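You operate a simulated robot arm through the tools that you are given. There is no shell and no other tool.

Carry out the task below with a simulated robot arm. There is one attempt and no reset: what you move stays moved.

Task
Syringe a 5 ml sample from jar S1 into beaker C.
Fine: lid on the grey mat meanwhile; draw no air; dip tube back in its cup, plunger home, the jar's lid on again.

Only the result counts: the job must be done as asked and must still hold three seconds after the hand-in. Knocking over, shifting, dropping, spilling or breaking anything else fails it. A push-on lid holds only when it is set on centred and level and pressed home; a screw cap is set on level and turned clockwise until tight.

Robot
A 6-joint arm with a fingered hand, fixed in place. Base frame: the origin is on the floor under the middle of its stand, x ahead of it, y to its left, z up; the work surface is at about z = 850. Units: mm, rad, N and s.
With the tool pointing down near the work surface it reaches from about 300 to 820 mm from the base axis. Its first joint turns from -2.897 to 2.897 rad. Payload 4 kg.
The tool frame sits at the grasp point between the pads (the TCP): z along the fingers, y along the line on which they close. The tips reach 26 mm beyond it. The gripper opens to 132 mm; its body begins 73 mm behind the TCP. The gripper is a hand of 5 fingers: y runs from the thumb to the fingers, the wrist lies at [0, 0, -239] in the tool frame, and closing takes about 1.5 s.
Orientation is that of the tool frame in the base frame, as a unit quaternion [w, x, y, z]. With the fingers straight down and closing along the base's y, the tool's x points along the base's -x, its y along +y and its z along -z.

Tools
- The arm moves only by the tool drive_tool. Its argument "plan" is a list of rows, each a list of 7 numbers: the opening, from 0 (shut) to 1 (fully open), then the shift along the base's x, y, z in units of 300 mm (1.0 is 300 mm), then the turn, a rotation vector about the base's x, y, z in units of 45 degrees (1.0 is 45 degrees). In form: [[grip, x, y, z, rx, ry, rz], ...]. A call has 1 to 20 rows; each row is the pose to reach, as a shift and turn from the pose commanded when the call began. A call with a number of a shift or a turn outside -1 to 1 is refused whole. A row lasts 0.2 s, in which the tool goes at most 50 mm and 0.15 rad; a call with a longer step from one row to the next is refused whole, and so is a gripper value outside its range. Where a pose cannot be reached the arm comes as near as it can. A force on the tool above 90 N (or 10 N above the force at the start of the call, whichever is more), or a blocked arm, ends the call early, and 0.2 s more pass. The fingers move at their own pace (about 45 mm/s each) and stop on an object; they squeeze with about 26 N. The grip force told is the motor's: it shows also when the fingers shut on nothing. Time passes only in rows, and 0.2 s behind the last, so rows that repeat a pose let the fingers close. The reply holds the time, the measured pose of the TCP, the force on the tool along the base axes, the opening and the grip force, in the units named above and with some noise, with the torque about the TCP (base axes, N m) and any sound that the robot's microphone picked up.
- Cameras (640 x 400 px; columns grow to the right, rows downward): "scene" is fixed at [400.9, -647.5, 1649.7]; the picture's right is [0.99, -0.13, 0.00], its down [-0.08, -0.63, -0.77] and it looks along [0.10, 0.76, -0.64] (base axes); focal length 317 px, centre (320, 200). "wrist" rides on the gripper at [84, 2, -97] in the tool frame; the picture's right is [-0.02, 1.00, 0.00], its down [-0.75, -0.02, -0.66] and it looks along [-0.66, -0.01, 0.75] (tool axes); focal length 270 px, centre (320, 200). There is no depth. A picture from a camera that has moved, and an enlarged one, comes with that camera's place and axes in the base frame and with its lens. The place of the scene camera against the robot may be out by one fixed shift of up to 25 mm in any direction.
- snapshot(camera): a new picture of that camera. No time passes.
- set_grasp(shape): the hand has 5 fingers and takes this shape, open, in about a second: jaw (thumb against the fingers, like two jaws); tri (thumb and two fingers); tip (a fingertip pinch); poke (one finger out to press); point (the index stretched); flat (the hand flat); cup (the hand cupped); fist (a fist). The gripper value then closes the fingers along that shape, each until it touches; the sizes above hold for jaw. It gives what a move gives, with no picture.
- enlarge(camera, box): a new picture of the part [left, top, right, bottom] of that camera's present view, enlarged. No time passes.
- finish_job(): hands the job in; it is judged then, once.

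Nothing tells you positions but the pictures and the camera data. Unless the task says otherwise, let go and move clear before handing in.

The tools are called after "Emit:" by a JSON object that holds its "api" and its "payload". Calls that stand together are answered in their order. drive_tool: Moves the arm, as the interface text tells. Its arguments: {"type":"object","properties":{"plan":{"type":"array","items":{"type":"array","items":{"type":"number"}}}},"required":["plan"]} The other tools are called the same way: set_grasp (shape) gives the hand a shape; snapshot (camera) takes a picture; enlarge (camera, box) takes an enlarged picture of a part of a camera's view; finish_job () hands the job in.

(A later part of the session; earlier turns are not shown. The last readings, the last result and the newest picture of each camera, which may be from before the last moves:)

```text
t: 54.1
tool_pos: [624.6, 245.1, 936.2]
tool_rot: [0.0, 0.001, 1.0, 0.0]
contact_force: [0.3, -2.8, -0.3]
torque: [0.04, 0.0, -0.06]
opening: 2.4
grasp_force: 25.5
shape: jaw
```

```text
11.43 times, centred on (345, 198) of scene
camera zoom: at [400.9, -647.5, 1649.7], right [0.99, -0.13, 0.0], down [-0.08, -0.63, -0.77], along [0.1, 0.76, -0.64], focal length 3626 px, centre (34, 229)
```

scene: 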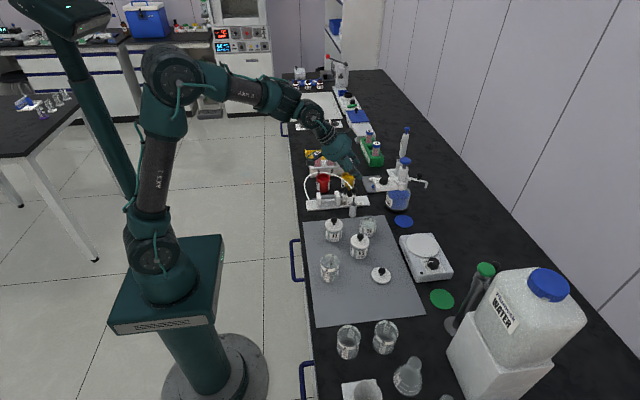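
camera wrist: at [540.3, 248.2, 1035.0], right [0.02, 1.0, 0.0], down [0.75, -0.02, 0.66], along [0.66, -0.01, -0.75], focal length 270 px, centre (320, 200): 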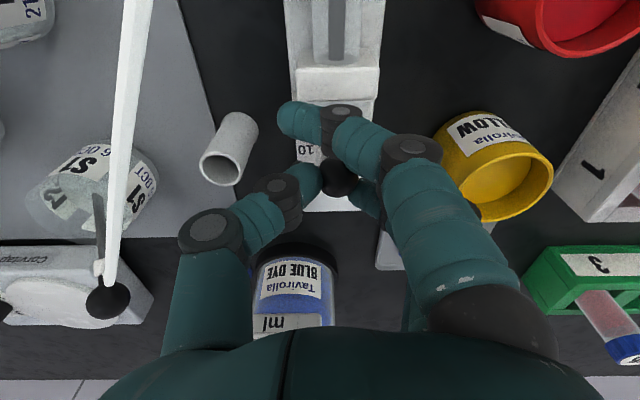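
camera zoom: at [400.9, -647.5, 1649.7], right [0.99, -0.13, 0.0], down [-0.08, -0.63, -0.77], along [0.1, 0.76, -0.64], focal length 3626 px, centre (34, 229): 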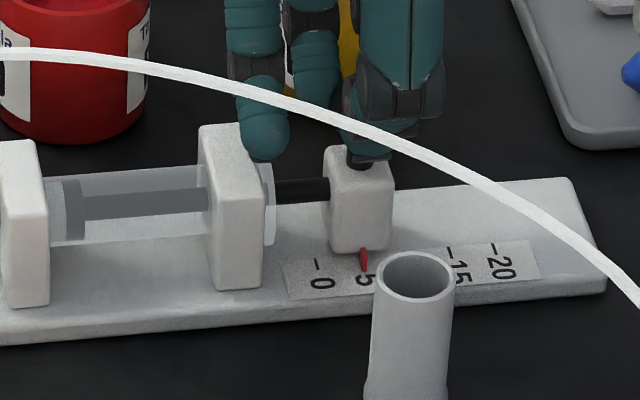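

The pointer now lies on the 5 ml mark within my reading error. I'll release the knob gently, rise, and verify from the same relative viewpoint I had when it read 0.

Emit:
{"api": "drive_tool", "payload": {"plan": [[0.05, 0, 0, 0, 0, 0, 0], [0.15, 0, 0, 0, 0, 0, 0], [0.25, 0, 0, 0, 0, 0, 0], [0.35, 0, 0, 0, 0, 0, 0], [0.45, 0, 0, 0, 0, 0, 0], [0.45, 0, 0, 0, 0, 0, 0], [0.45, 0, 0, 0, 0, 0, 0], [0.45, 0, 0, 0.05, 0, 0, 0], [0.45, 0, 0, 0.15, 0, 0, 0], [0.45, 0, 0, 0.27, 0, 0, 0], [0.45, 0, 0, 0.37, 0, 0, 0], [0.45, 0.04, -0.12, 0.46, 0, 0, 0], [0.45, 0.08, -0.24, 0.475, 0, 0, 0], [0.45, 0.1, -0.36, 0.475, 0, 0, 0], [0.45, 0.1, -0.483, 0.475, 0, 0, 0], [0.45, 0.1, -0.483, 0.475, 0, 0, 0]]}}

Emit:
{"api": "snapshot", "payload": {"camera": "wrist"}}

Emit:
{"api": "enlarge", "payload": {"camera": "wrist", "box": [370, 0, 530, 100]}}

Emit:
{"api": "enlarge", "payload": {"camera": "scene", "box": [340, 196, 360, 208]}}

```text
t: 57.5
tool_pos: [656.2, 99.4, 1079.2]
tool_rot: [0.001, 0.0, 1.0, 0.0]
contact_force: [-0.2, 0.5, 0.0]
torque: [0.0, 0.04, -0.01]
opening: 58.4
grasp_force: 0.0
shape: jaw
```

```text
taken
camera wrist: at [571.9, 102.3, 1177.7], right [0.02, 1.0, 0.0], down [0.75, -0.02, 0.66], along [0.66, -0.01, -0.75], focal length 270 px, centre (320, 200)
```

wrist: 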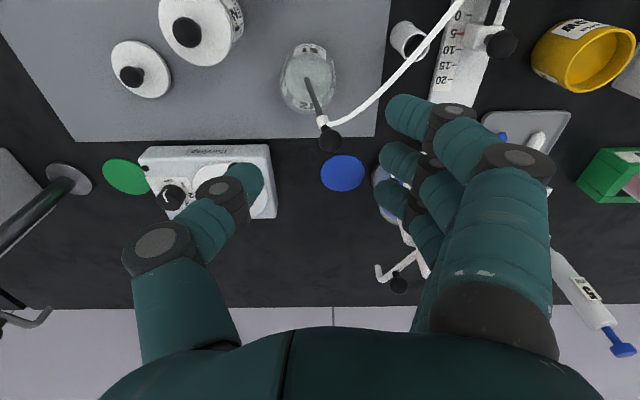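

```text
4.00 times, centred on (450, 50) of wrist
camera zoom: at [571.9, 102.3, 1177.7], right [0.02, 1.0, 0.0], down [0.75, -0.02, 0.66], along [0.66, -0.01, -0.75], focal length 1081 px, centre (-200, 800)
```

zoom: 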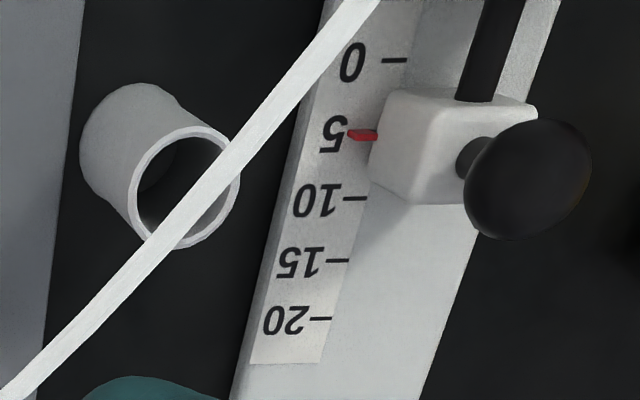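

```text
16.00 times, centred on (350, 202) of scene
camera zoom: at [400.9, -647.5, 1649.7], right [0.99, -0.13, 0.0], down [-0.08, -0.63, -0.77], along [0.1, 0.76, -0.64], focal length 5076 px, centre (-160, 168)
```

zoom: 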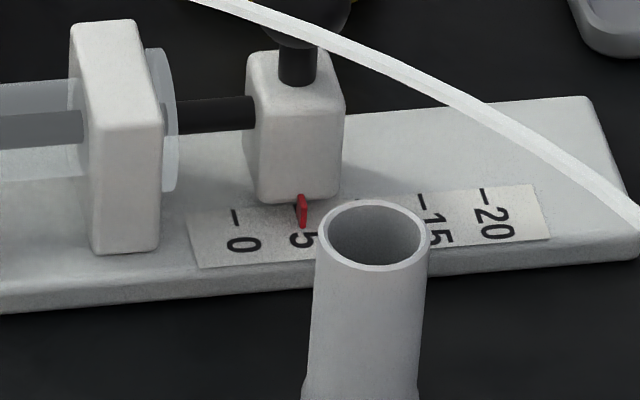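

The scale view shows the pointer at the 5 mark, and the measured travel is about 14.7–15 mm at 3 mm/ml. That puts the draw at 5 ml within error. Next I'll locate the leaning dip-tube ball precisely and regrip it.

Emit:
{"api": "enlarge", "payload": {"camera": "wrist", "box": [260, 60, 380, 160]}}

Emit:
{"api": "enlarge", "payload": {"camera": "scene", "box": [345, 185, 405, 245]}}

```text
4.00 times, centred on (320, 110) of wrist
camera zoom: at [571.9, 102.3, 1177.7], right [0.02, 1.0, 0.0], down [0.75, -0.02, 0.66], along [0.66, -0.01, -0.75], focal length 1081 px, centre (320, 560)
```

zoom: 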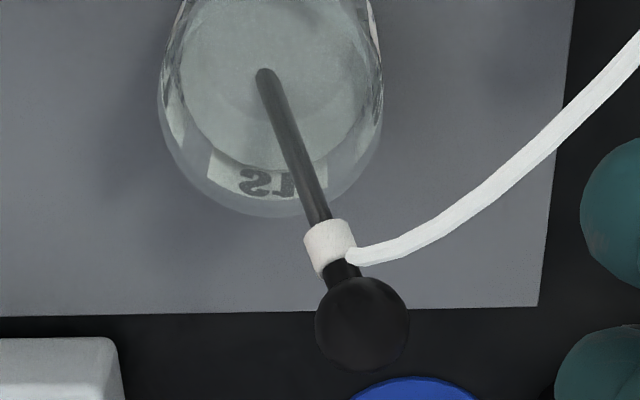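

```text
6.67 times, centred on (375, 215) of scene
camera zoom: at [400.9, -647.5, 1649.7], right [0.99, -0.13, 0.0], down [-0.08, -0.63, -0.77], along [0.1, 0.76, -0.64], focal length 2115 px, centre (-47, 100)
```

zoom: 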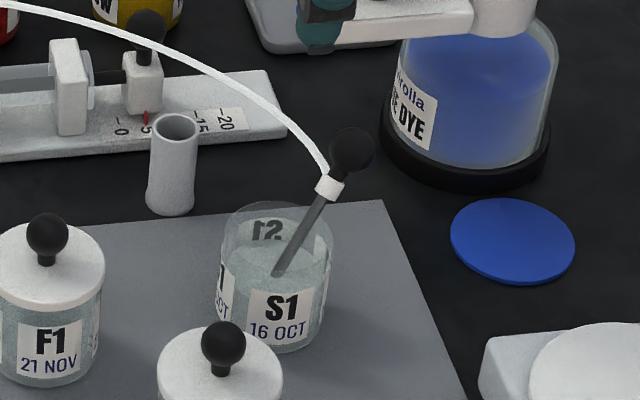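

Emit:
{"api": "drive_tool", "payload": {"plan": [[0.45, 0.07, 0.002, 0, 0, -0.05, 0], [0.45, 0.14, 0.004, 0, 0, -0.111, 0], [0.45, 0.14, 0.004, -0.1, 0, -0.111, 0], [0.45, 0.14, 0.004, -0.2, 0, -0.111, 0], [0.45, 0.14, 0.004, -0.28, 0, -0.111, 0], [0.45, 0.14, 0.004, -0.34, 0, -0.111, 0], [0.45, 0.14, 0.004, -0.39, 0, -0.111, 0], [0.45, 0.14, 0.004, -0.422, 0, -0.111, 0], [0.45, 0.14, 0.004, -0.422, 0, -0.111, 0]]}}

Emit:
{"api": "snapshot", "payload": {"camera": "wrist"}}

Emit:
{"api": "enlarge", "payload": {"camera": "scene", "box": [345, 185, 405, 245]}}

```text
t: 59.5
tool_pos: [697.7, 101.7, 952.2]
tool_rot: [0.044, 0.001, 0.999, 0.0]
contact_force: [0.1, -0.4, -0.9]
torque: [-0.02, 0.01, -0.01]
opening: 58.5
grasp_force: 0.0
shape: jaw
```

```text
taken
camera wrist: at [605.6, 104.4, 1043.1], right [0.02, 1.0, 0.0], down [0.69, -0.02, 0.72], along [0.72, -0.01, -0.69], focal length 270 px, centre (320, 200)
```

wrist: 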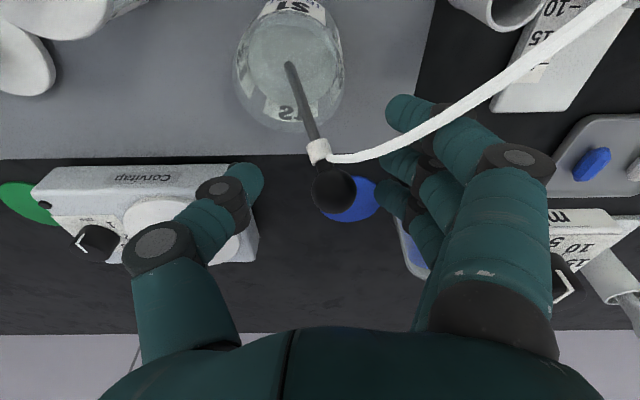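

```text
6.67 times, centred on (375, 215) of scene
camera zoom: at [400.9, -647.5, 1649.7], right [0.99, -0.13, 0.0], down [-0.08, -0.63, -0.77], along [0.1, 0.76, -0.64], focal length 2115 px, centre (-47, 100)
```

zoom: 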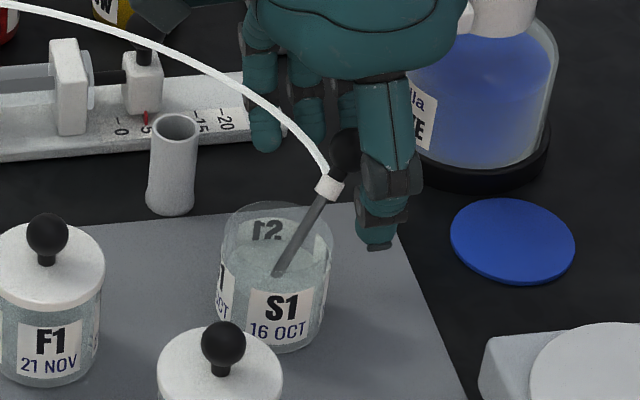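

Emit:
{"api": "drive_tool", "payload": {"plan": [[0.45, 0.002, -0.008, 0, 0, 0, 0], [0, 0.002, -0.008, 0, 0, 0, 0], [0, 0.002, -0.008, 0, 0, 0, 0], [0, 0.002, -0.008, 0, 0, 0, 0], [0, 0.002, -0.008, 0, 0, 0, 0], [0, 0.002, -0.008, 0, 0, 0, 0], [0, 0.002, -0.008, 0, 0, 0, 0], [0, 0.002, -0.008, 0, 0, 0, 0]]}}

Emit:
{"api": "snapshot", "payload": {"camera": "wrist"}}

Emit:
{"api": "enlarge", "payload": {"camera": "scene", "box": [345, 185, 405, 245]}}

```text
t: 61.3
tool_pos: [699.4, 98.6, 952.7]
tool_rot: [0.044, 0.001, 0.999, 0.0]
contact_force: [0.7, 0.0, -0.5]
torque: [-0.04, 0.04, -0.01]
opening: 0.0
grasp_force: 26.2
shape: jaw
```

```text
taken
camera wrist: at [606.1, 101.7, 1043.3], right [0.02, 1.0, 0.0], down [0.69, -0.02, 0.72], along [0.72, -0.01, -0.69], focal length 270 px, centre (320, 200)
```

wrist: 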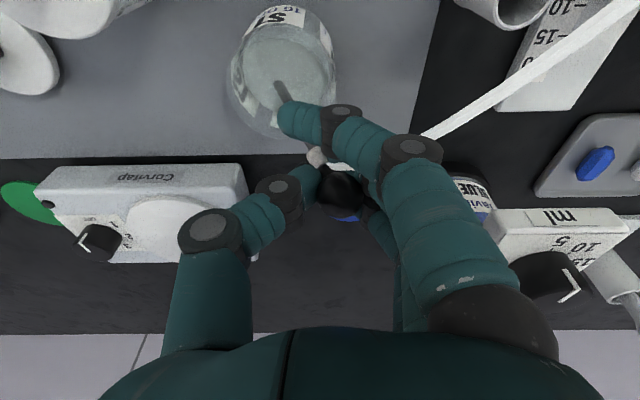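

```text
6.67 times, centred on (375, 215) of scene
camera zoom: at [400.9, -647.5, 1649.7], right [0.99, -0.13, 0.0], down [-0.08, -0.63, -0.77], along [0.1, 0.76, -0.64], focal length 2115 px, centre (-47, 100)
```

zoom: 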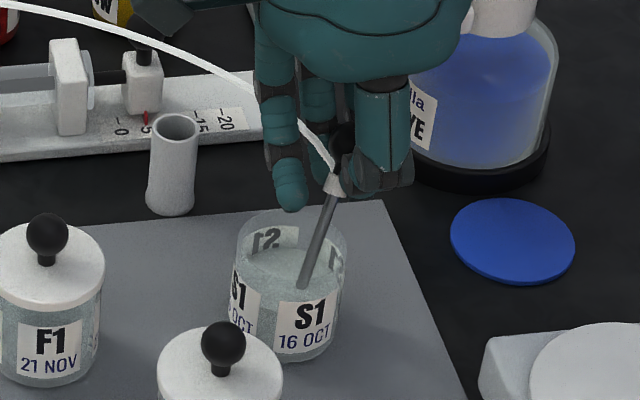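

The ball is gripped, but closing turned the rod and nudged S1 a few millimetres toward -y. I'll lift straight up slowly, with a slight move inward, so the rod doesn't drag the jar further.

Emit:
{"api": "drive_tool", "payload": {"plan": [[0, -0.002, 0.003, 0.01, 0, 0, 0], [0, -0.002, 0.004, 0.025, 0, 0, 0], [0, -0.002, 0.004, 0.05, 0, 0, 0], [0, -0.002, 0.004, 0.075, 0, 0, 0], [0, -0.002, 0.004, 0.1, 0, 0, 0], [0, -0.002, 0.004, 0.1, 0, 0, 0]]}}

Emit:
{"api": "snapshot", "payload": {"camera": "wrist"}}

Emit:
{"api": "enlarge", "payload": {"camera": "scene", "box": [345, 185, 405, 245]}}

```text
t: 62.7
tool_pos: [696.3, 99.4, 983.2]
tool_rot: [0.044, 0.001, 0.999, 0.001]
contact_force: [0.2, 0.3, 0.4]
torque: [0.01, 0.03, -0.01]
opening: 0.0
grasp_force: 26.0
shape: jaw
```

```text
taken
camera wrist: at [604.7, 102.9, 1073.3], right [0.02, 1.0, 0.0], down [0.69, -0.02, 0.72], along [0.72, -0.01, -0.69], focal length 270 px, centre (320, 200)
```

wrist: 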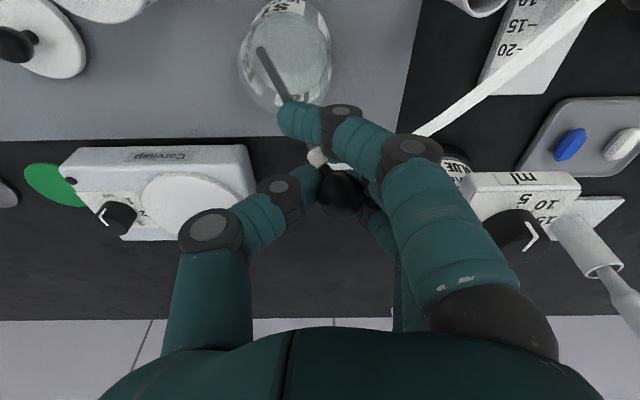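

```text
6.67 times, centred on (375, 215) of scene
camera zoom: at [400.9, -647.5, 1649.7], right [0.99, -0.13, 0.0], down [-0.08, -0.63, -0.77], along [0.1, 0.76, -0.64], focal length 2115 px, centre (-47, 100)
```

zoom: 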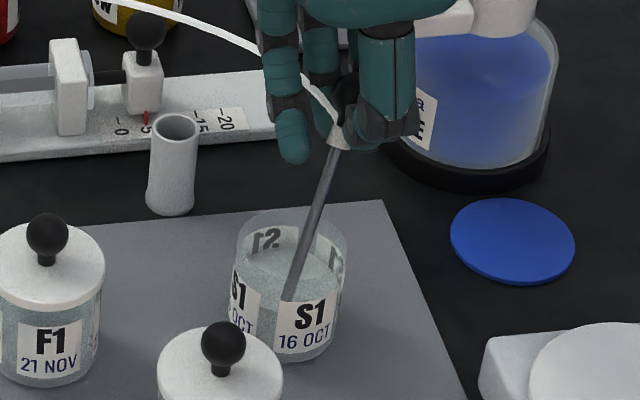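

Emit:
{"api": "drive_tool", "payload": {"plan": [[0, 0, 0, 0.03, 0, 0, 0], [0, 0, 0, 0.06, 0, 0, 0], [0, 0, 0, 0.1, 0, 0, 0], [0, 0, 0, 0.15, 0, 0, 0], [0, 0, 0, 0.2, 0, 0, 0], [0, 0, 0, 0.25, 0, 0, 0], [0, 0, 0, 0.3, 0, 0, 0], [0, 0, 0, 0.3, 0, 0, 0]]}}

Emit:
{"api": "snapshot", "payload": {"camera": "wrist"}}

Emit:
{"api": "enlarge", "payload": {"camera": "scene", "box": [330, 150, 430, 250]}}

Emit:
{"api": "enlarge", "payload": {"camera": "scene", "box": [310, 225, 390, 305]}}

```text
t: 64.5
tool_pos: [697.3, 102.1, 1074.3]
tool_rot: [0.044, 0.0, 0.999, 0.001]
contact_force: [-0.1, -0.3, -1.2]
torque: [-0.01, 0.0, -0.04]
opening: 0.0
grasp_force: 25.9
shape: jaw
```

```text
taken
camera wrist: at [605.0, 103.4, 1163.4], right [0.02, 1.0, 0.0], down [0.69, -0.02, 0.72], along [0.72, -0.01, -0.69], focal length 270 px, centre (320, 200)
```

wrist: 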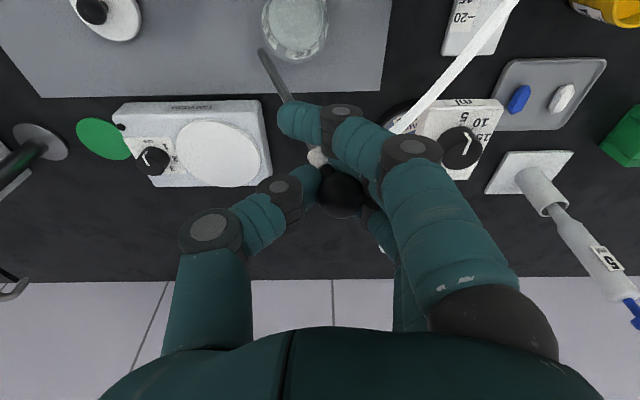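

```text
4.00 times, centred on (380, 200) of scene
camera zoom: at [400.9, -647.5, 1649.7], right [0.99, -0.13, 0.0], down [-0.08, -0.63, -0.77], along [0.1, 0.76, -0.64], focal length 1269 px, centre (80, 200)
```

zoom: 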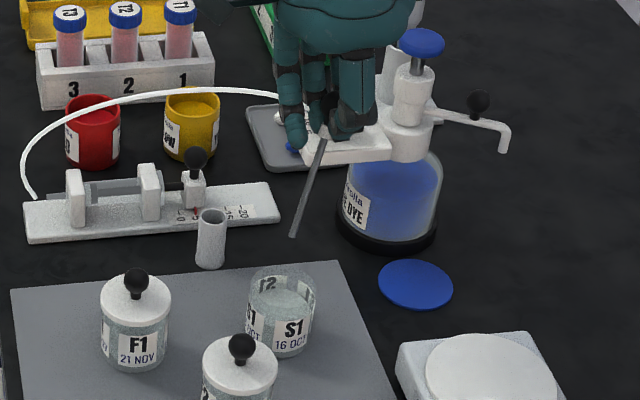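

```text
5.00 times, centred on (350, 265) of scene
camera zoom: at [400.9, -647.5, 1649.7], right [0.99, -0.13, 0.0], down [-0.08, -0.63, -0.77], along [0.1, 0.76, -0.64], focal length 1586 px, centre (170, -125)
```

zoom: 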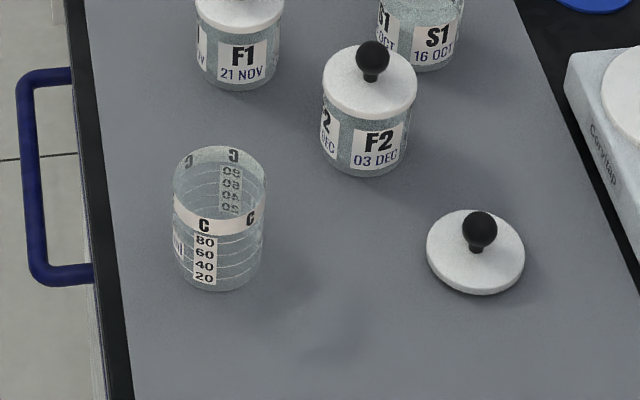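

The dip tube is clear of S1 with its tip about 70 mm above the rim. I'll carry it at this height over toward beaker C, tilting slightly so the rod leans about 28°, which suits the beaker.

Emit:
{"api": "drive_tool", "payload": {"plan": [[0, 0, 0, 0.03, 0.03, 0, 0], [0, -0.05, -0.05, 0.04, 0.06, 0, 0], [0, -0.12, -0.12, 0.04, 0.09, 0, 0], [0, -0.2, -0.19, 0.04, 0.12, 0, 0], [0, -0.28, -0.27, 0.04, 0.15, 0, 0], [0, -0.36, -0.35, 0.04, 0.178, 0, 0], [0, -0.44, -0.43, 0.04, 0.178, 0, 0], [0, -0.51, -0.5, 0.04, 0.178, 0, 0], [0, -0.56, -0.545, 0.04, 0.178, 0, 0], [0, -0.579, -0.562, 0.04, 0.178, 0, 0], [0, -0.579, -0.562, 0.04, 0.178, 0, 0]]}}

Emit:
{"api": "snapshot", "payload": {"camera": "wrist"}}

Emit:
{"api": "snapshot", "payload": {"camera": "scene"}}

Emit:
{"api": "enlarge", "payload": {"camera": "scene", "box": [300, 190, 400, 300]}}

```text
t: 66.9
tool_pos: [521.8, -68.5, 1084.8]
tool_rot: [0.044, 0.005, 0.997, 0.07]
contact_force: [0.5, -0.1, 0.6]
torque: [0.0, 0.03, 0.01]
opening: 0.2
grasp_force: 26.2
shape: jaw
```

```text
taken
camera wrist: at [430.8, -77.6, 1174.5], right [0.02, 0.99, 0.14], down [0.69, -0.12, 0.71], along [0.72, 0.08, -0.69], focal length 270 px, centre (320, 200)
```

wrist: 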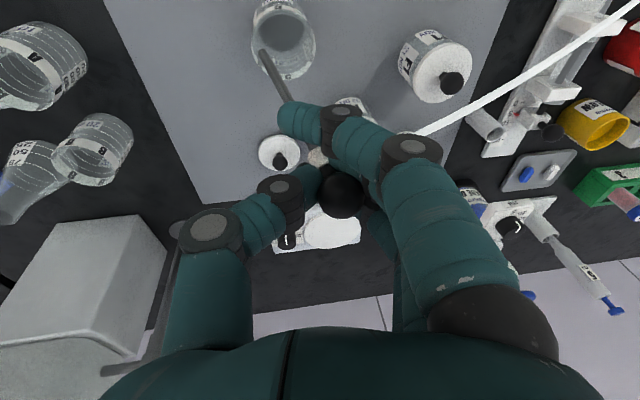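

```text
taken
```

scene: 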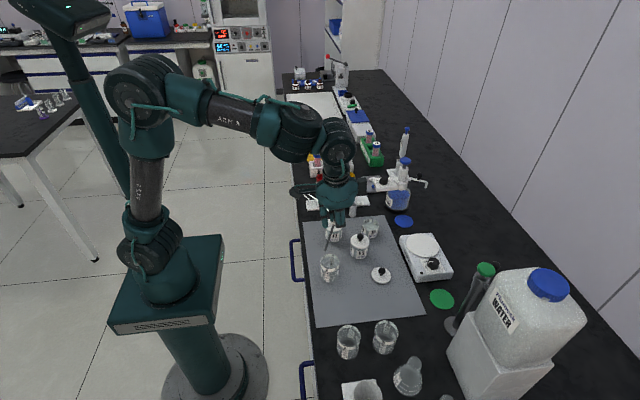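

```text
3.64 times, centred on (350, 245) of scene
camera zoom: at [400.9, -647.5, 1649.7], right [0.99, -0.13, 0.0], down [-0.08, -0.63, -0.77], along [0.1, 0.76, -0.64], focal length 1154 px, centre (211, 36)
```

zoom: 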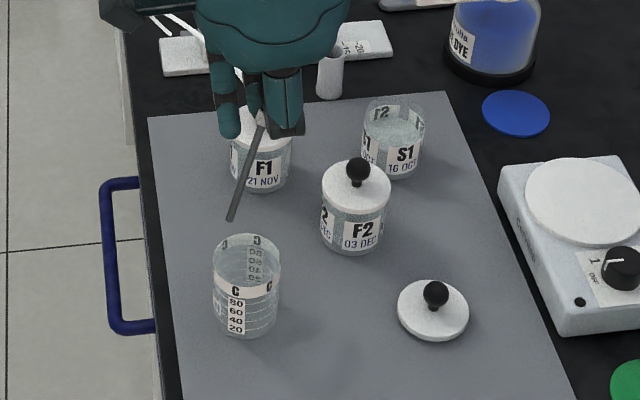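

Emit:
{"api": "drive_tool", "payload": {"plan": [[0, 0.007, -0.003, -0.03, 0.03, 0, 0], [0, 0.0137, -0.0053, -0.08, 0.067, 0, 0], [0, 0.0137, -0.0053, -0.13, 0.067, 0, 0], [0, 0.0137, -0.0053, -0.17, 0.067, 0, 0], [0, 0.0137, -0.0053, -0.183, 0.067, 0, 0], [0, 0.0137, -0.0053, -0.183, 0.067, 0, 0]]}}

Emit:
{"api": "snapshot", "payload": {"camera": "wrist"}}

Emit:
{"api": "enlarge", "payload": {"camera": "scene", "box": [300, 220, 370, 290]}}

Emit:
{"api": "enlarge", "payload": {"camera": "wrist", "box": [220, 0, 360, 110]}}

```text
t: 68.3
tool_pos: [527.4, -69.6, 1029.3]
tool_rot: [0.044, 0.005, 0.994, 0.096]
contact_force: [-0.7, -0.4, -1.1]
torque: [-0.01, 0.02, -0.04]
opening: 0.2
grasp_force: 26.3
shape: jaw
```

```text
taken
camera wrist: at [436.0, -84.1, 1118.3], right [0.02, 0.98, 0.19], down [0.69, -0.15, 0.71], along [0.72, 0.12, -0.68], focal length 270 px, centre (320, 200)
```

wrist: 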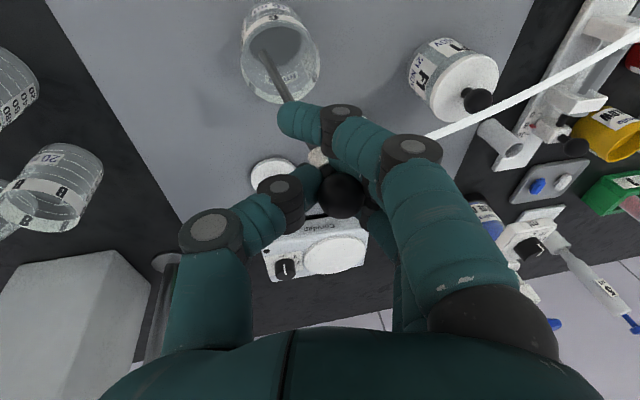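

```text
5.71 times, centred on (335, 255) of scene
camera zoom: at [400.9, -647.5, 1649.7], right [0.99, -0.13, 0.0], down [-0.08, -0.63, -0.77], along [0.1, 0.76, -0.64], focal length 1813 px, centre (234, -114)
```

zoom: 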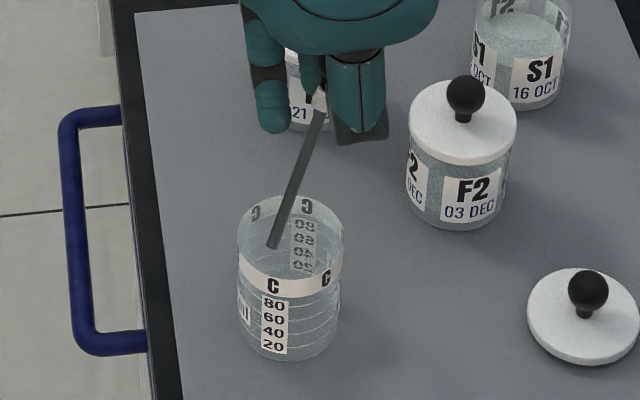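

```text
3.64 times, centred on (290, 55) of wrist
camera zoom: at [436.0, -84.1, 1118.3], right [0.02, 0.98, 0.19], down [0.69, -0.15, 0.71], along [0.72, 0.12, -0.68], focal length 983 px, centre (429, 727)
```

zoom: 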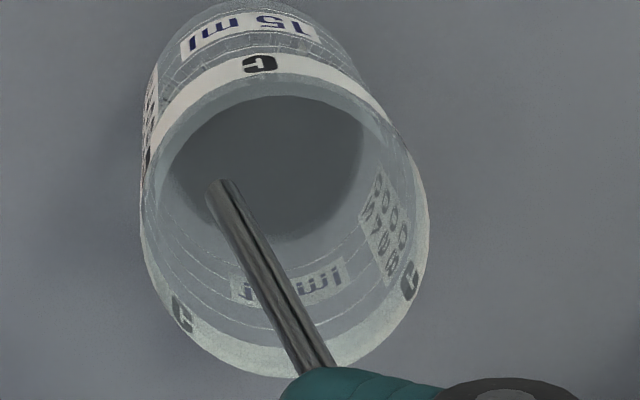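

The tip is over C's opening, about 16 mm off-centre toward the wall as intended. I'll lower it in, then find the floor in small steps.

Emit:
{"api": "drive_tool", "payload": {"plan": [[0, -0.006, 0, -0.03, 0, 0, 0], [0, -0.006, 0, -0.07, 0, 0, 0], [0, -0.006, 0, -0.11, 0, 0, 0], [0, -0.006, 0, -0.15, 0, 0, 0], [0, -0.006, 0, -0.19, 0, 0, 0], [0, -0.006, 0, -0.21, 0, 0, 0], [0, -0.006, 0, -0.21, 0, 0, 0]]}}

Emit:
{"api": "snapshot", "payload": {"camera": "wrist"}}

Emit:
{"api": "enlarge", "payload": {"camera": "scene", "box": [300, 220, 370, 290]}}

```text
t: 69.9
tool_pos: [525.9, -69.4, 966.7]
tool_rot: [0.043, 0.005, 0.995, 0.095]
contact_force: [0.6, 0.5, 0.0]
torque: [0.01, 0.02, -0.05]
opening: 0.0
grasp_force: 26.5
shape: jaw
```

```text
taken
camera wrist: at [434.1, -83.9, 1055.7], right [0.02, 0.98, 0.19], down [0.69, -0.15, 0.7], along [0.72, 0.12, -0.68], focal length 270 px, centre (320, 200)
```

wrist: 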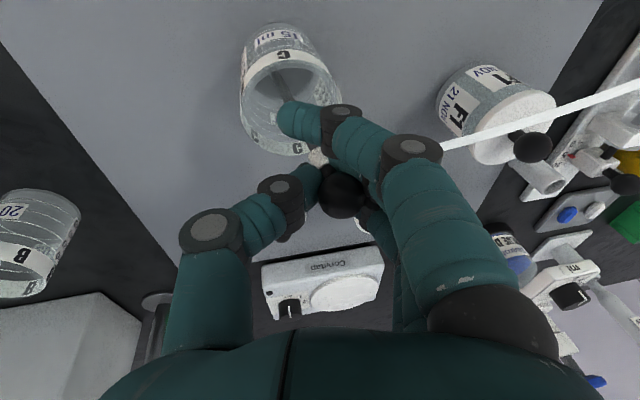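

```text
5.71 times, centred on (335, 255) of scene
camera zoom: at [400.9, -647.5, 1649.7], right [0.99, -0.13, 0.0], down [-0.08, -0.63, -0.77], along [0.1, 0.76, -0.64], focal length 1813 px, centre (234, -114)
```

zoom: 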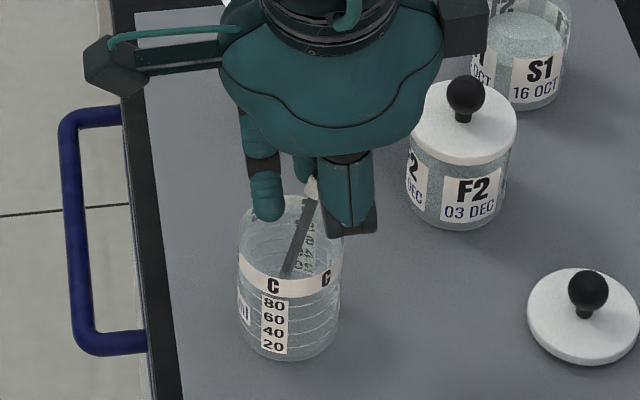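

Emit:
{"api": "drive_tool", "payload": {"plan": [[0, 0, 0, -0.01, 0, 0, 0], [0, 0, 0, -0.02, 0, 0, 0], [0, 0, 0, -0.03, 0, 0, 0], [0, 0, 0, -0.03, 0, 0, 0]]}}

Emit:
{"api": "enlarge", "payload": {"camera": "scene", "box": [312, 232, 352, 272]}}

Emit:
{"api": "enlarge", "payload": {"camera": "wrist", "box": [220, 30, 380, 230]}}

```text
t: 70.9
tool_pos: [526.0, -70.2, 957.7]
tool_rot: [0.044, 0.004, 0.994, 0.096]
contact_force: [0.4, 1.2, -0.1]
torque: [-0.03, 0.0, -0.01]
opening: 0.0
grasp_force: 26.1
shape: jaw
```

```text
10.00 times, centred on (332, 252) of scene
camera zoom: at [400.9, -647.5, 1649.7], right [0.99, -0.13, 0.0], down [-0.08, -0.63, -0.77], along [0.1, 0.76, -0.64], focal length 3173 px, centre (200, -320)
```

zoom: 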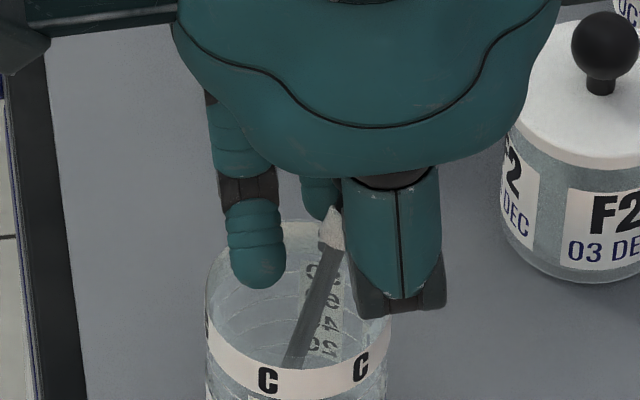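

```text
2.00 times, centred on (300, 130) of wrist
camera zoom: at [433.6, -83.7, 1047.0], right [0.02, 0.98, 0.19], down [0.69, -0.15, 0.7], along [0.72, 0.12, -0.68], focal length 541 px, centre (360, 340)
```

zoom: 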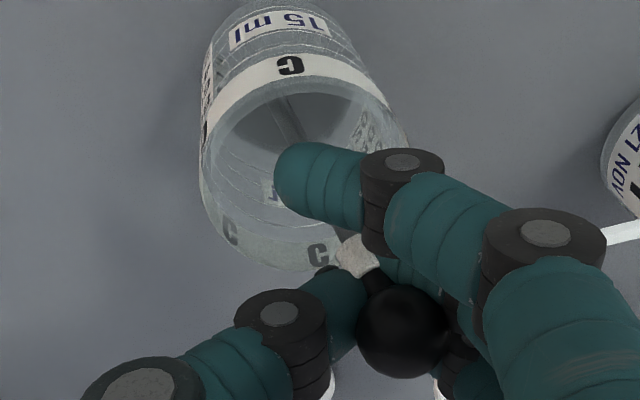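

Emit:
{"api": "drive_tool", "payload": {"plan": [[0, 0, 0, -0.005, 0, 0, 0], [0, 0, 0, -0.01, 0, 0, 0], [0, 0, 0, -0.01, 0, 0, 0]]}}

Emit:
{"api": "enlarge", "payload": {"camera": "scene", "box": [312, 232, 352, 272]}}

```text
t: 71.7
tool_pos: [525.2, -69.8, 956.6]
tool_rot: [0.044, 0.004, 0.994, 0.096]
contact_force: [1.6, 0.9, 2.6]
torque: [0.02, 0.02, 0.01]
opening: 0.0
grasp_force: 26.0
shape: jaw
```

```text
10.00 times, centred on (332, 252) of scene
camera zoom: at [400.9, -647.5, 1649.7], right [0.99, -0.13, 0.0], down [-0.08, -0.63, -0.77], along [0.1, 0.76, -0.64], focal length 3173 px, centre (200, -320)
```

zoom: 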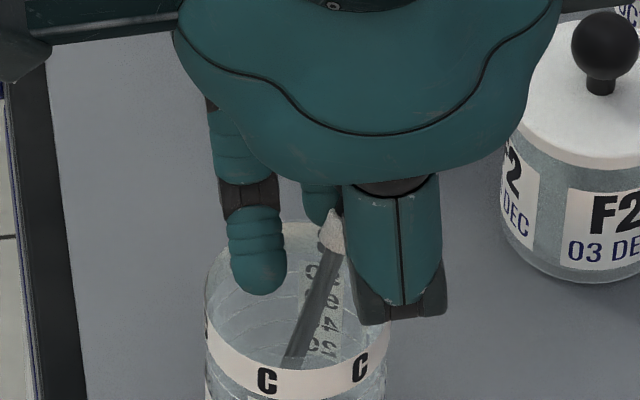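

The tip just touches C's floor (2.6 N). To keep the thumb off the rim I'll raise about 3 mm and open just enough to free the ball.

Emit:
{"api": "drive_tool", "payload": {"plan": [[0, 0, 0, 0.004, 0, 0, 0], [0, 0, 0, 0.009, 0, 0, 0], [0.1, 0, 0, 0.009, 0, 0, 0], [0.16, 0, 0, 0.01, 0, 0, 0], [0.22, 0, 0, 0.011, 0, 0, 0], [0.28, 0, 0, 0.012, 0, 0, 0], [0.34, 0, 0, 0.013, 0, 0, 0], [0.38, 0, 0, 0.014, 0, 0, 0], [0.38, 0, 0, 0.014, 0, 0, 0], [0.38, 0, 0, 0.014, 0, 0, 0]]}}

Emit:
{"api": "snapshot", "payload": {"camera": "wrist"}}

Emit:
{"api": "enlarge", "payload": {"camera": "scene", "box": [302, 225, 362, 285]}}

```text
t: 73.9
tool_pos: [527.3, -70.2, 958.4]
tool_rot: [0.043, 0.005, 0.994, 0.096]
contact_force: [0.0, -0.8, -1.3]
torque: [0.01, 0.0, 0.02]
opening: 49.6
grasp_force: 0.1
shape: jaw
```

```text
taken
camera wrist: at [433.8, -83.9, 1048.3], right [0.02, 0.98, 0.19], down [0.69, -0.15, 0.71], along [0.72, 0.12, -0.68], focal length 270 px, centre (320, 200)
```

wrist: 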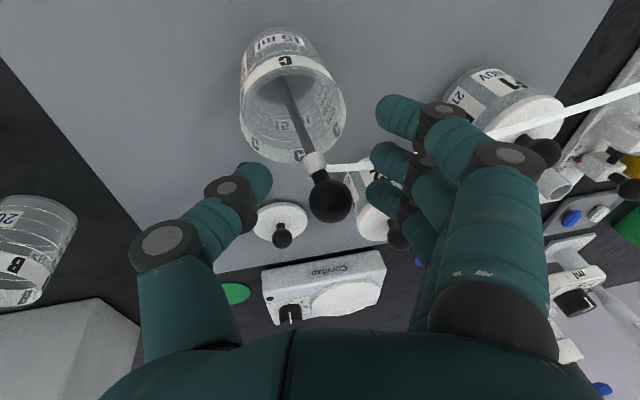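

```text
6.67 times, centred on (332, 255) of scene
camera zoom: at [400.9, -647.5, 1649.7], right [0.99, -0.13, 0.0], down [-0.08, -0.63, -0.77], along [0.1, 0.76, -0.64], focal length 2115 px, centre (240, -167)
```

zoom: 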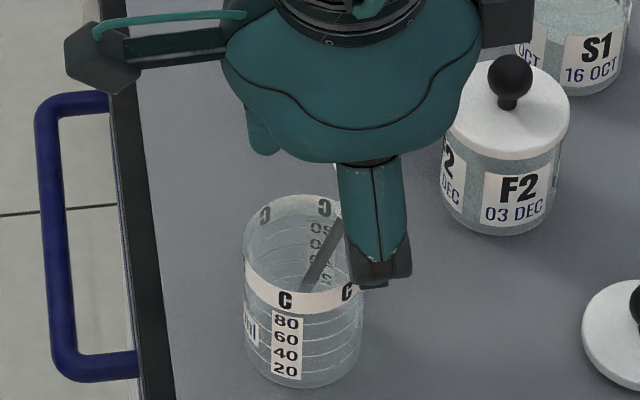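

The dip tube rests in C with its tip inside, and C has not moved. I'll withdraw along the tool axis, then go back toward the plunger.

Emit:
{"api": "drive_tool", "payload": {"plan": [[0.38, -0.004, -0.009, 0.047, 0, 0, 0], [0.38, -0.01, -0.022, 0.11, 0, 0, 0], [0.38, -0.018, -0.039, 0.2, 0, 0, 0], [0.38, -0.026, -0.057, 0.3, 0, 0, 0], [0.45, -0.01, -0.03, 0.36, -0.12, 0.05, 0.005], [0.45, 0.02, 0.08, 0.37, -0.2444, 0.111, 0.0107], [0.45, 0.06, 0.2, 0.37, -0.2444, 0.111, 0.0107], [0.45, 0.1, 0.33, 0.37, -0.2444, 0.111, 0.0107], [0.45, 0.14, 0.46, 0.37, -0.2444, 0.111, 0.0107], [0.45, 0.18, 0.59, 0.37, -0.2444, 0.111, 0.0107], [0.45, 0.22, 0.72, 0.37, -0.2444, 0.111, 0.0107], [0.45, 0.25, 0.83, 0.37, -0.2444, 0.111, 0.0107], [0.45, 0.25, 0.83, 0.37, -0.2444, 0.111, 0.0107]]}}

Emit:
{"api": "snapshot", "payload": {"camera": "wrist"}}

Emit:
{"api": "enlarge", "payload": {"camera": "scene", "box": [302, 170, 412, 290]}}

Emit:
{"api": "enlarge", "payload": {"camera": "scene", "box": [310, 230, 360, 285]}}

```text
t: 76.7
tool_pos: [599.2, 180.0, 1069.8]
tool_rot: [0.0, 0.001, 1.0, 0.0]
contact_force: [0.3, -0.1, 0.9]
torque: [0.01, -0.01, 0.05]
opening: 58.7
grasp_force: 0.0
shape: jaw
```

```text
taken
camera wrist: at [516.5, 182.8, 1167.8], right [0.02, 1.0, 0.0], down [0.75, -0.02, 0.66], along [0.66, -0.01, -0.75], focal length 270 px, centre (320, 200)
```

wrist: 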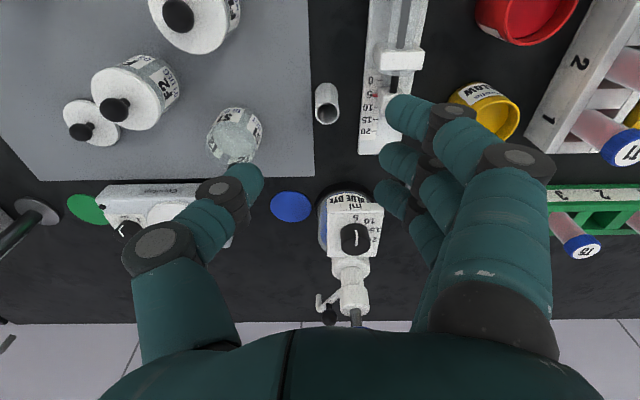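

```text
3.33 times, centred on (357, 230) of scene
camera zoom: at [400.9, -647.5, 1649.7], right [0.99, -0.13, 0.0], down [-0.08, -0.63, -0.77], along [0.1, 0.76, -0.64], focal length 1058 px, centre (197, 100)
```

zoom: 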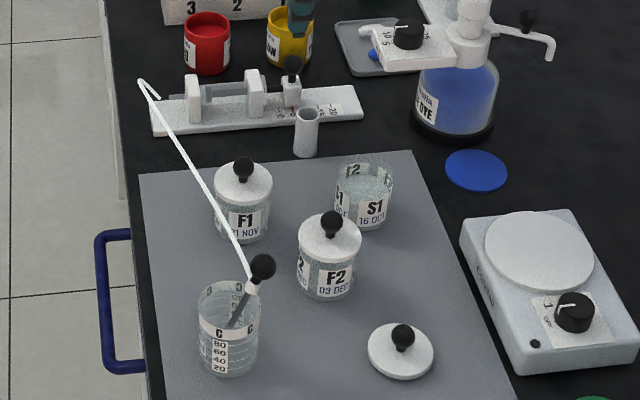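

```text
7.27 times, centred on (335, 258) of scene
camera zoom: at [400.9, -647.5, 1649.7], right [0.99, -0.13, 0.0], down [-0.08, -0.63, -0.77], along [0.1, 0.76, -0.64], focal length 2308 px, centre (211, -218)
```

zoom: 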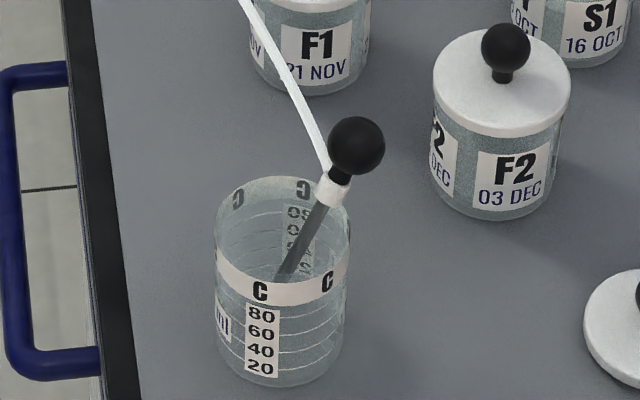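

C holds the leaning dip tube steadily, and the tubing reaches. Now I'll go above the plunger knob.

Emit:
{"api": "drive_tool", "payload": {"plan": [[0.45, 0.03, 0.08, 0, 0, 0, 0], [0.45, 0.06, 0.16, -0.03, 0, 0, 0], [0.45, 0.0833, 0.219, -0.1, 0, 0, 0], [0.45, 0.0833, 0.219, -0.2, 0, 0, 0], [0.45, 0.0833, 0.219, -0.22, 0, 0, 0], [0.45, 0.0833, 0.219, -0.22, 0, 0, 0]]}}

Emit:
{"api": "snapshot", "payload": {"camera": "wrist"}}

Emit:
{"api": "enlarge", "payload": {"camera": "wrist", "box": [260, 60, 420, 160]}}

```text
t: 78.1
tool_pos: [625.3, 244.8, 1004.7]
tool_rot: [0.0, 0.001, 1.0, -0.001]
contact_force: [0.0, -0.7, -0.4]
torque: [0.01, -0.01, 0.01]
opening: 58.7
grasp_force: 0.2
shape: jaw
```

```text
taken
camera wrist: at [541.4, 247.8, 1101.7], right [0.02, 1.0, 0.0], down [0.75, -0.02, 0.66], along [0.66, -0.01, -0.75], focal length 270 px, centre (320, 200)
```

wrist: 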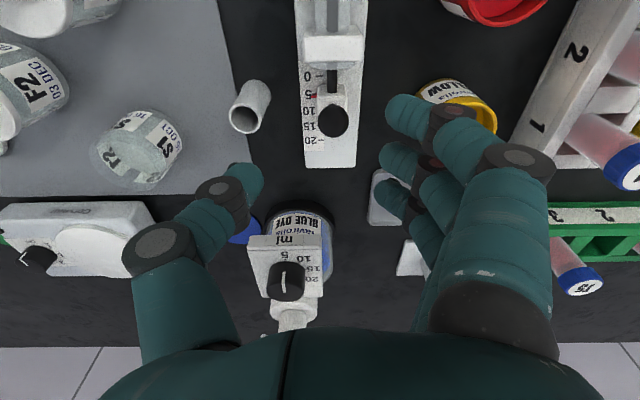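

```text
4.00 times, centred on (340, 110) of wrist
camera zoom: at [541.4, 247.8, 1101.7], right [0.02, 1.0, 0.0], down [0.75, -0.02, 0.66], along [0.66, -0.01, -0.75], focal length 1081 px, centre (240, 560)
```

zoom: 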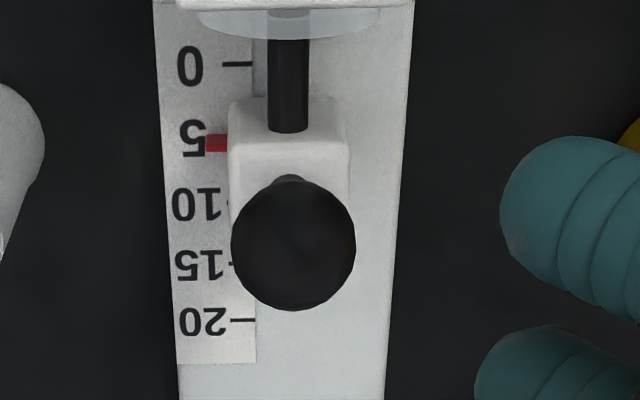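

Emit:
{"api": "drive_tool", "payload": {"plan": [[0.45, 0, 0, -0.06, 0, 0, 0], [0.45, 0, 0, -0.12, 0, 0, 0], [0.45, 0, 0, -0.17, 0, 0, 0], [0.45, 0, 0, -0.2, 0, 0, 0], [0.45, 0, 0, -0.2223, 0, 0, 0], [0.45, 0, 0, -0.2223, 0, 0, 0], [0, 0, 0, -0.2223, 0, 0, 0], [0, 0, 0, -0.2223, 0, 0, 0], [0, 0, 0, -0.2223, 0, 0, 0], [0, 0, 0, -0.2223, 0, 0, 0], [0, 0, 0, -0.2223, 0, 0, 0], [0, 0, 0, -0.2223, 0, 0, 0], [0, 0, 0, -0.2223, 0, 0, 0]]}}

Emit:
{"api": "snapshot", "payload": {"camera": "wrist"}}

Emit:
{"api": "enlarge", "payload": {"camera": "scene", "box": [320, 180, 370, 215]}}

```text
t: 80.9
tool_pos: [625.3, 244.3, 936.7]
tool_rot: [0.0, 0.001, 1.0, -0.001]
contact_force: [-0.7, -11.7, -0.7]
torque: [-0.17, 0.01, 0.0]
opening: 1.5
grasp_force: 25.9
shape: jaw
```

```text
taken
camera wrist: at [541.7, 247.1, 1034.9], right [0.02, 1.0, 0.0], down [0.75, -0.02, 0.66], along [0.66, -0.02, -0.75], focal length 270 px, centre (320, 200)
```

wrist: 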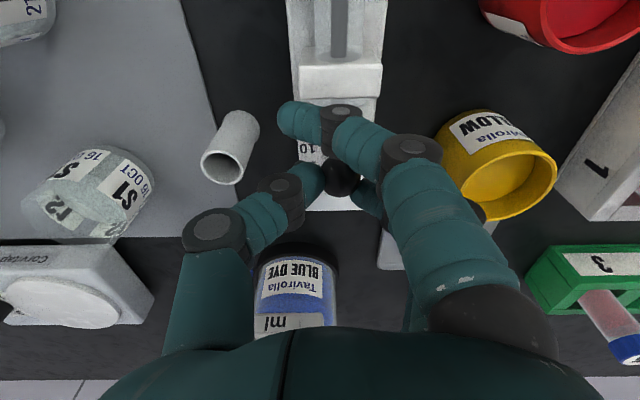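

```text
11.43 times, centred on (345, 198) of scene
camera zoom: at [400.9, -647.5, 1649.7], right [0.99, -0.13, 0.0], down [-0.08, -0.63, -0.77], along [0.1, 0.76, -0.64], focal length 3626 px, centre (34, 229)
```

zoom: 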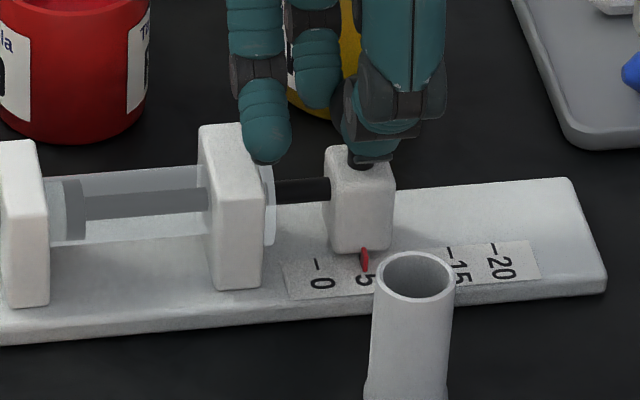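

Emit:
{"api": "drive_tool", "payload": {"plan": [[0, 0, -0.005, 0, 0, 0, 0], [0, -0.004, -0.005, 0, 0, 0, 0], [0, -0.008, -0.005, 0, 0, 0, 0], [0, -0.012, -0.005, 0, 0, 0, 0], [0, -0.016, -0.005, 0, 0, 0, 0], [0, -0.02, -0.005, 0, 0, 0, 0], [0, -0.024, -0.005, 0, 0, 0, 0], [0, -0.028, -0.005, 0, 0, 0, 0], [0, -0.032, -0.005, 0, 0, 0, 0], [0, -0.036, -0.005, 0, 0, 0, 0], [0, -0.04, -0.005, 0, 0, 0, 0], [0, -0.044, -0.005, 0, 0, 0, 0], [0, -0.048, -0.005, 0, 0, 0, 0], [0, -0.05, -0.005, 0, 0, 0, 0], [0, -0.05, -0.005, 0, 0, 0, 0]]}}

Emit:
{"api": "enlarge", "payload": {"camera": "scene", "box": [320, 180, 370, 215]}}

Emit:
{"api": "enlarge", "payload": {"camera": "scene", "box": [310, 230, 360, 285]}}

```text
t: 84.1
tool_pos: [611.3, 243.0, 937.9]
tool_rot: [0.0, 0.001, 1.0, 0.0]
contact_force: [0.9, -4.8, -7.2]
torque: [-0.04, -0.03, 0.03]
opening: 1.5
grasp_force: 26.0
shape: jaw
```

```text
11.43 times, centred on (345, 198) of scene
camera zoom: at [400.9, -647.5, 1649.7], right [0.99, -0.13, 0.0], down [-0.08, -0.63, -0.77], along [0.1, 0.76, -0.64], focal length 3626 px, centre (34, 229)
```

zoom: 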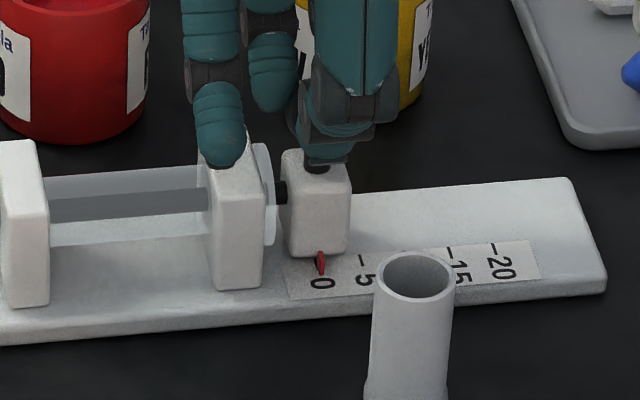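

```text
7.27 times, centred on (335, 258) of scene
camera zoom: at [400.9, -647.5, 1649.7], right [0.99, -0.13, 0.0], down [-0.08, -0.63, -0.77], along [0.1, 0.76, -0.64], focal length 2308 px, centre (211, -218)
```

zoom: 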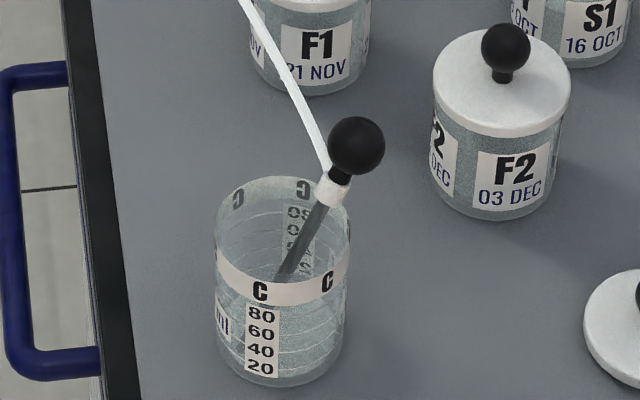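

The pointer is back at the 0 mark. I'll press a touch further to make sure the plunger is fully home.

Emit:
{"api": "drive_tool", "payload": {"plan": [[0, -0.003, 0, 0, 0, 0, 0], [0, -0.006, 0, 0, 0, 0, 0], [0, -0.008, 0, 0, 0, 0, 0], [0, -0.008, 0, 0, 0, 0, 0]]}}

Emit:
{"api": "enlarge", "payload": {"camera": "scene", "box": [340, 196, 360, 208]}}

Emit:
{"api": "enlarge", "payload": {"camera": "scene", "box": [320, 180, 370, 215]}}

```text
t: 85.1
tool_pos: [608.3, 243.2, 938.8]
tool_rot: [0.001, 0.001, 1.0, -0.001]
contact_force: [13.5, -6.1, -2.5]
torque: [-0.07, -0.21, -0.15]
opening: 0.9
grasp_force: 26.0
shape: jaw
```

```text
16.00 times, centred on (350, 202) of scene
camera zoom: at [400.9, -647.5, 1649.7], right [0.99, -0.13, 0.0], down [-0.08, -0.63, -0.77], along [0.1, 0.76, -0.64], focal length 5076 px, centre (-160, 168)
```

zoom: 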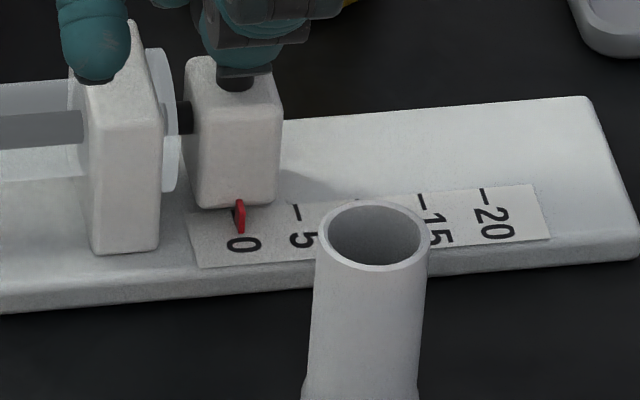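

```text
11.43 times, centred on (345, 198) of scene
camera zoom: at [400.9, -647.5, 1649.7], right [0.99, -0.13, 0.0], down [-0.08, -0.63, -0.77], along [0.1, 0.76, -0.64], focal length 3626 px, centre (34, 229)
```

zoom: 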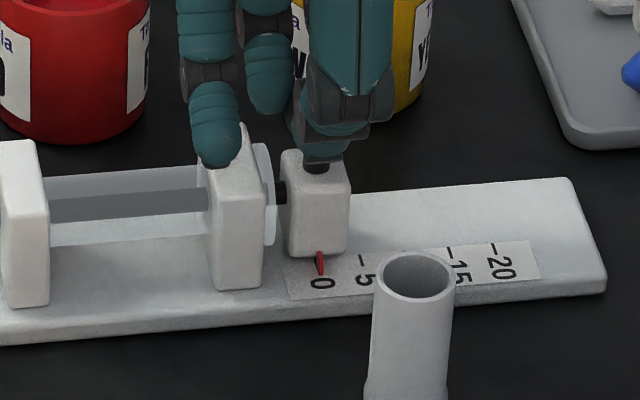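

The stop is felt (13.5 N), so the plunger is home. The pointer travelled the equivalent of about 4.96 ml. I'll relax the push, release and rise.

Emit:
{"api": "drive_tool", "payload": {"plan": [[0, 0.003, 0, 0, 0, 0, 0], [0, 0.005, 0, 0, 0, 0, 0], [0.05, 0.005, 0, 0, 0, 0, 0], [0.15, 0.005, 0, 0, 0, 0, 0], [0.25, 0.005, 0, 0, 0, 0, 0], [0.35, 0.005, 0, 0, 0, 0, 0], [0.45, 0.005, 0, 0, 0, 0, 0], [0.45, 0.005, 0, 0, 0, 0, 0], [0.45, 0.005, 0, 0, 0, 0, 0], [0.45, 0.005, 0, 0.05, 0, 0, 0], [0.45, 0.005, 0, 0.15, 0, 0, 0], [0.45, 0.005, 0, 0.27, 0, 0, 0], [0.45, 0.005, 0, 0.4, 0, 0, 0], [0.45, 0.005, 0, 0.47, 0, 0, 0], [0.45, 0.005, 0, 0.47, 0, 0, 0]]}}

Emit:
{"api": "enlarge", "payload": {"camera": "scene", "box": [340, 196, 360, 208]}}

Emit:
{"api": "enlarge", "payload": {"camera": "scene", "box": [302, 170, 412, 290]}}

```text
t: 88.3
tool_pos: [609.3, 245.1, 1079.1]
tool_rot: [0.0, 0.0, 1.0, 0.0]
contact_force: [-0.5, -0.2, -0.3]
torque: [-0.03, 0.03, 0.03]
opening: 58.4
grasp_force: 0.1
shape: jaw
```

```text
16.00 times, centred on (350, 202) of scene
camera zoom: at [400.9, -647.5, 1649.7], right [0.99, -0.13, 0.0], down [-0.08, -0.63, -0.77], along [0.1, 0.76, -0.64], focal length 5076 px, centre (-160, 168)
```

zoom: 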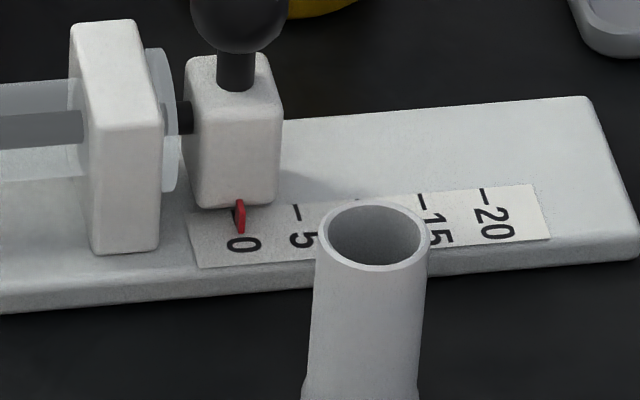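

```text
3.33 times, centred on (357, 230) of scene
camera zoom: at [400.9, -647.5, 1649.7], right [0.99, -0.13, 0.0], down [-0.08, -0.63, -0.77], along [0.1, 0.76, -0.64], focal length 1058 px, centre (197, 100)
```

zoom: 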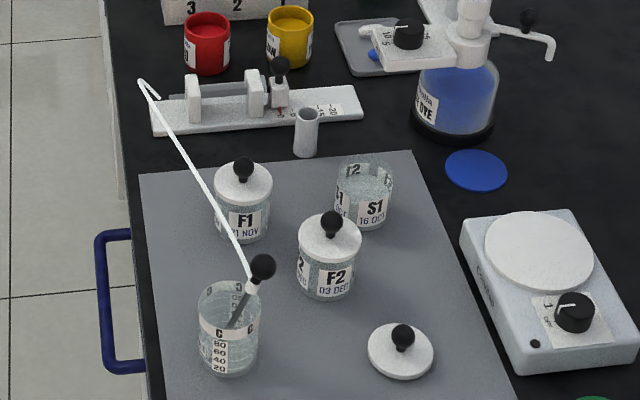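

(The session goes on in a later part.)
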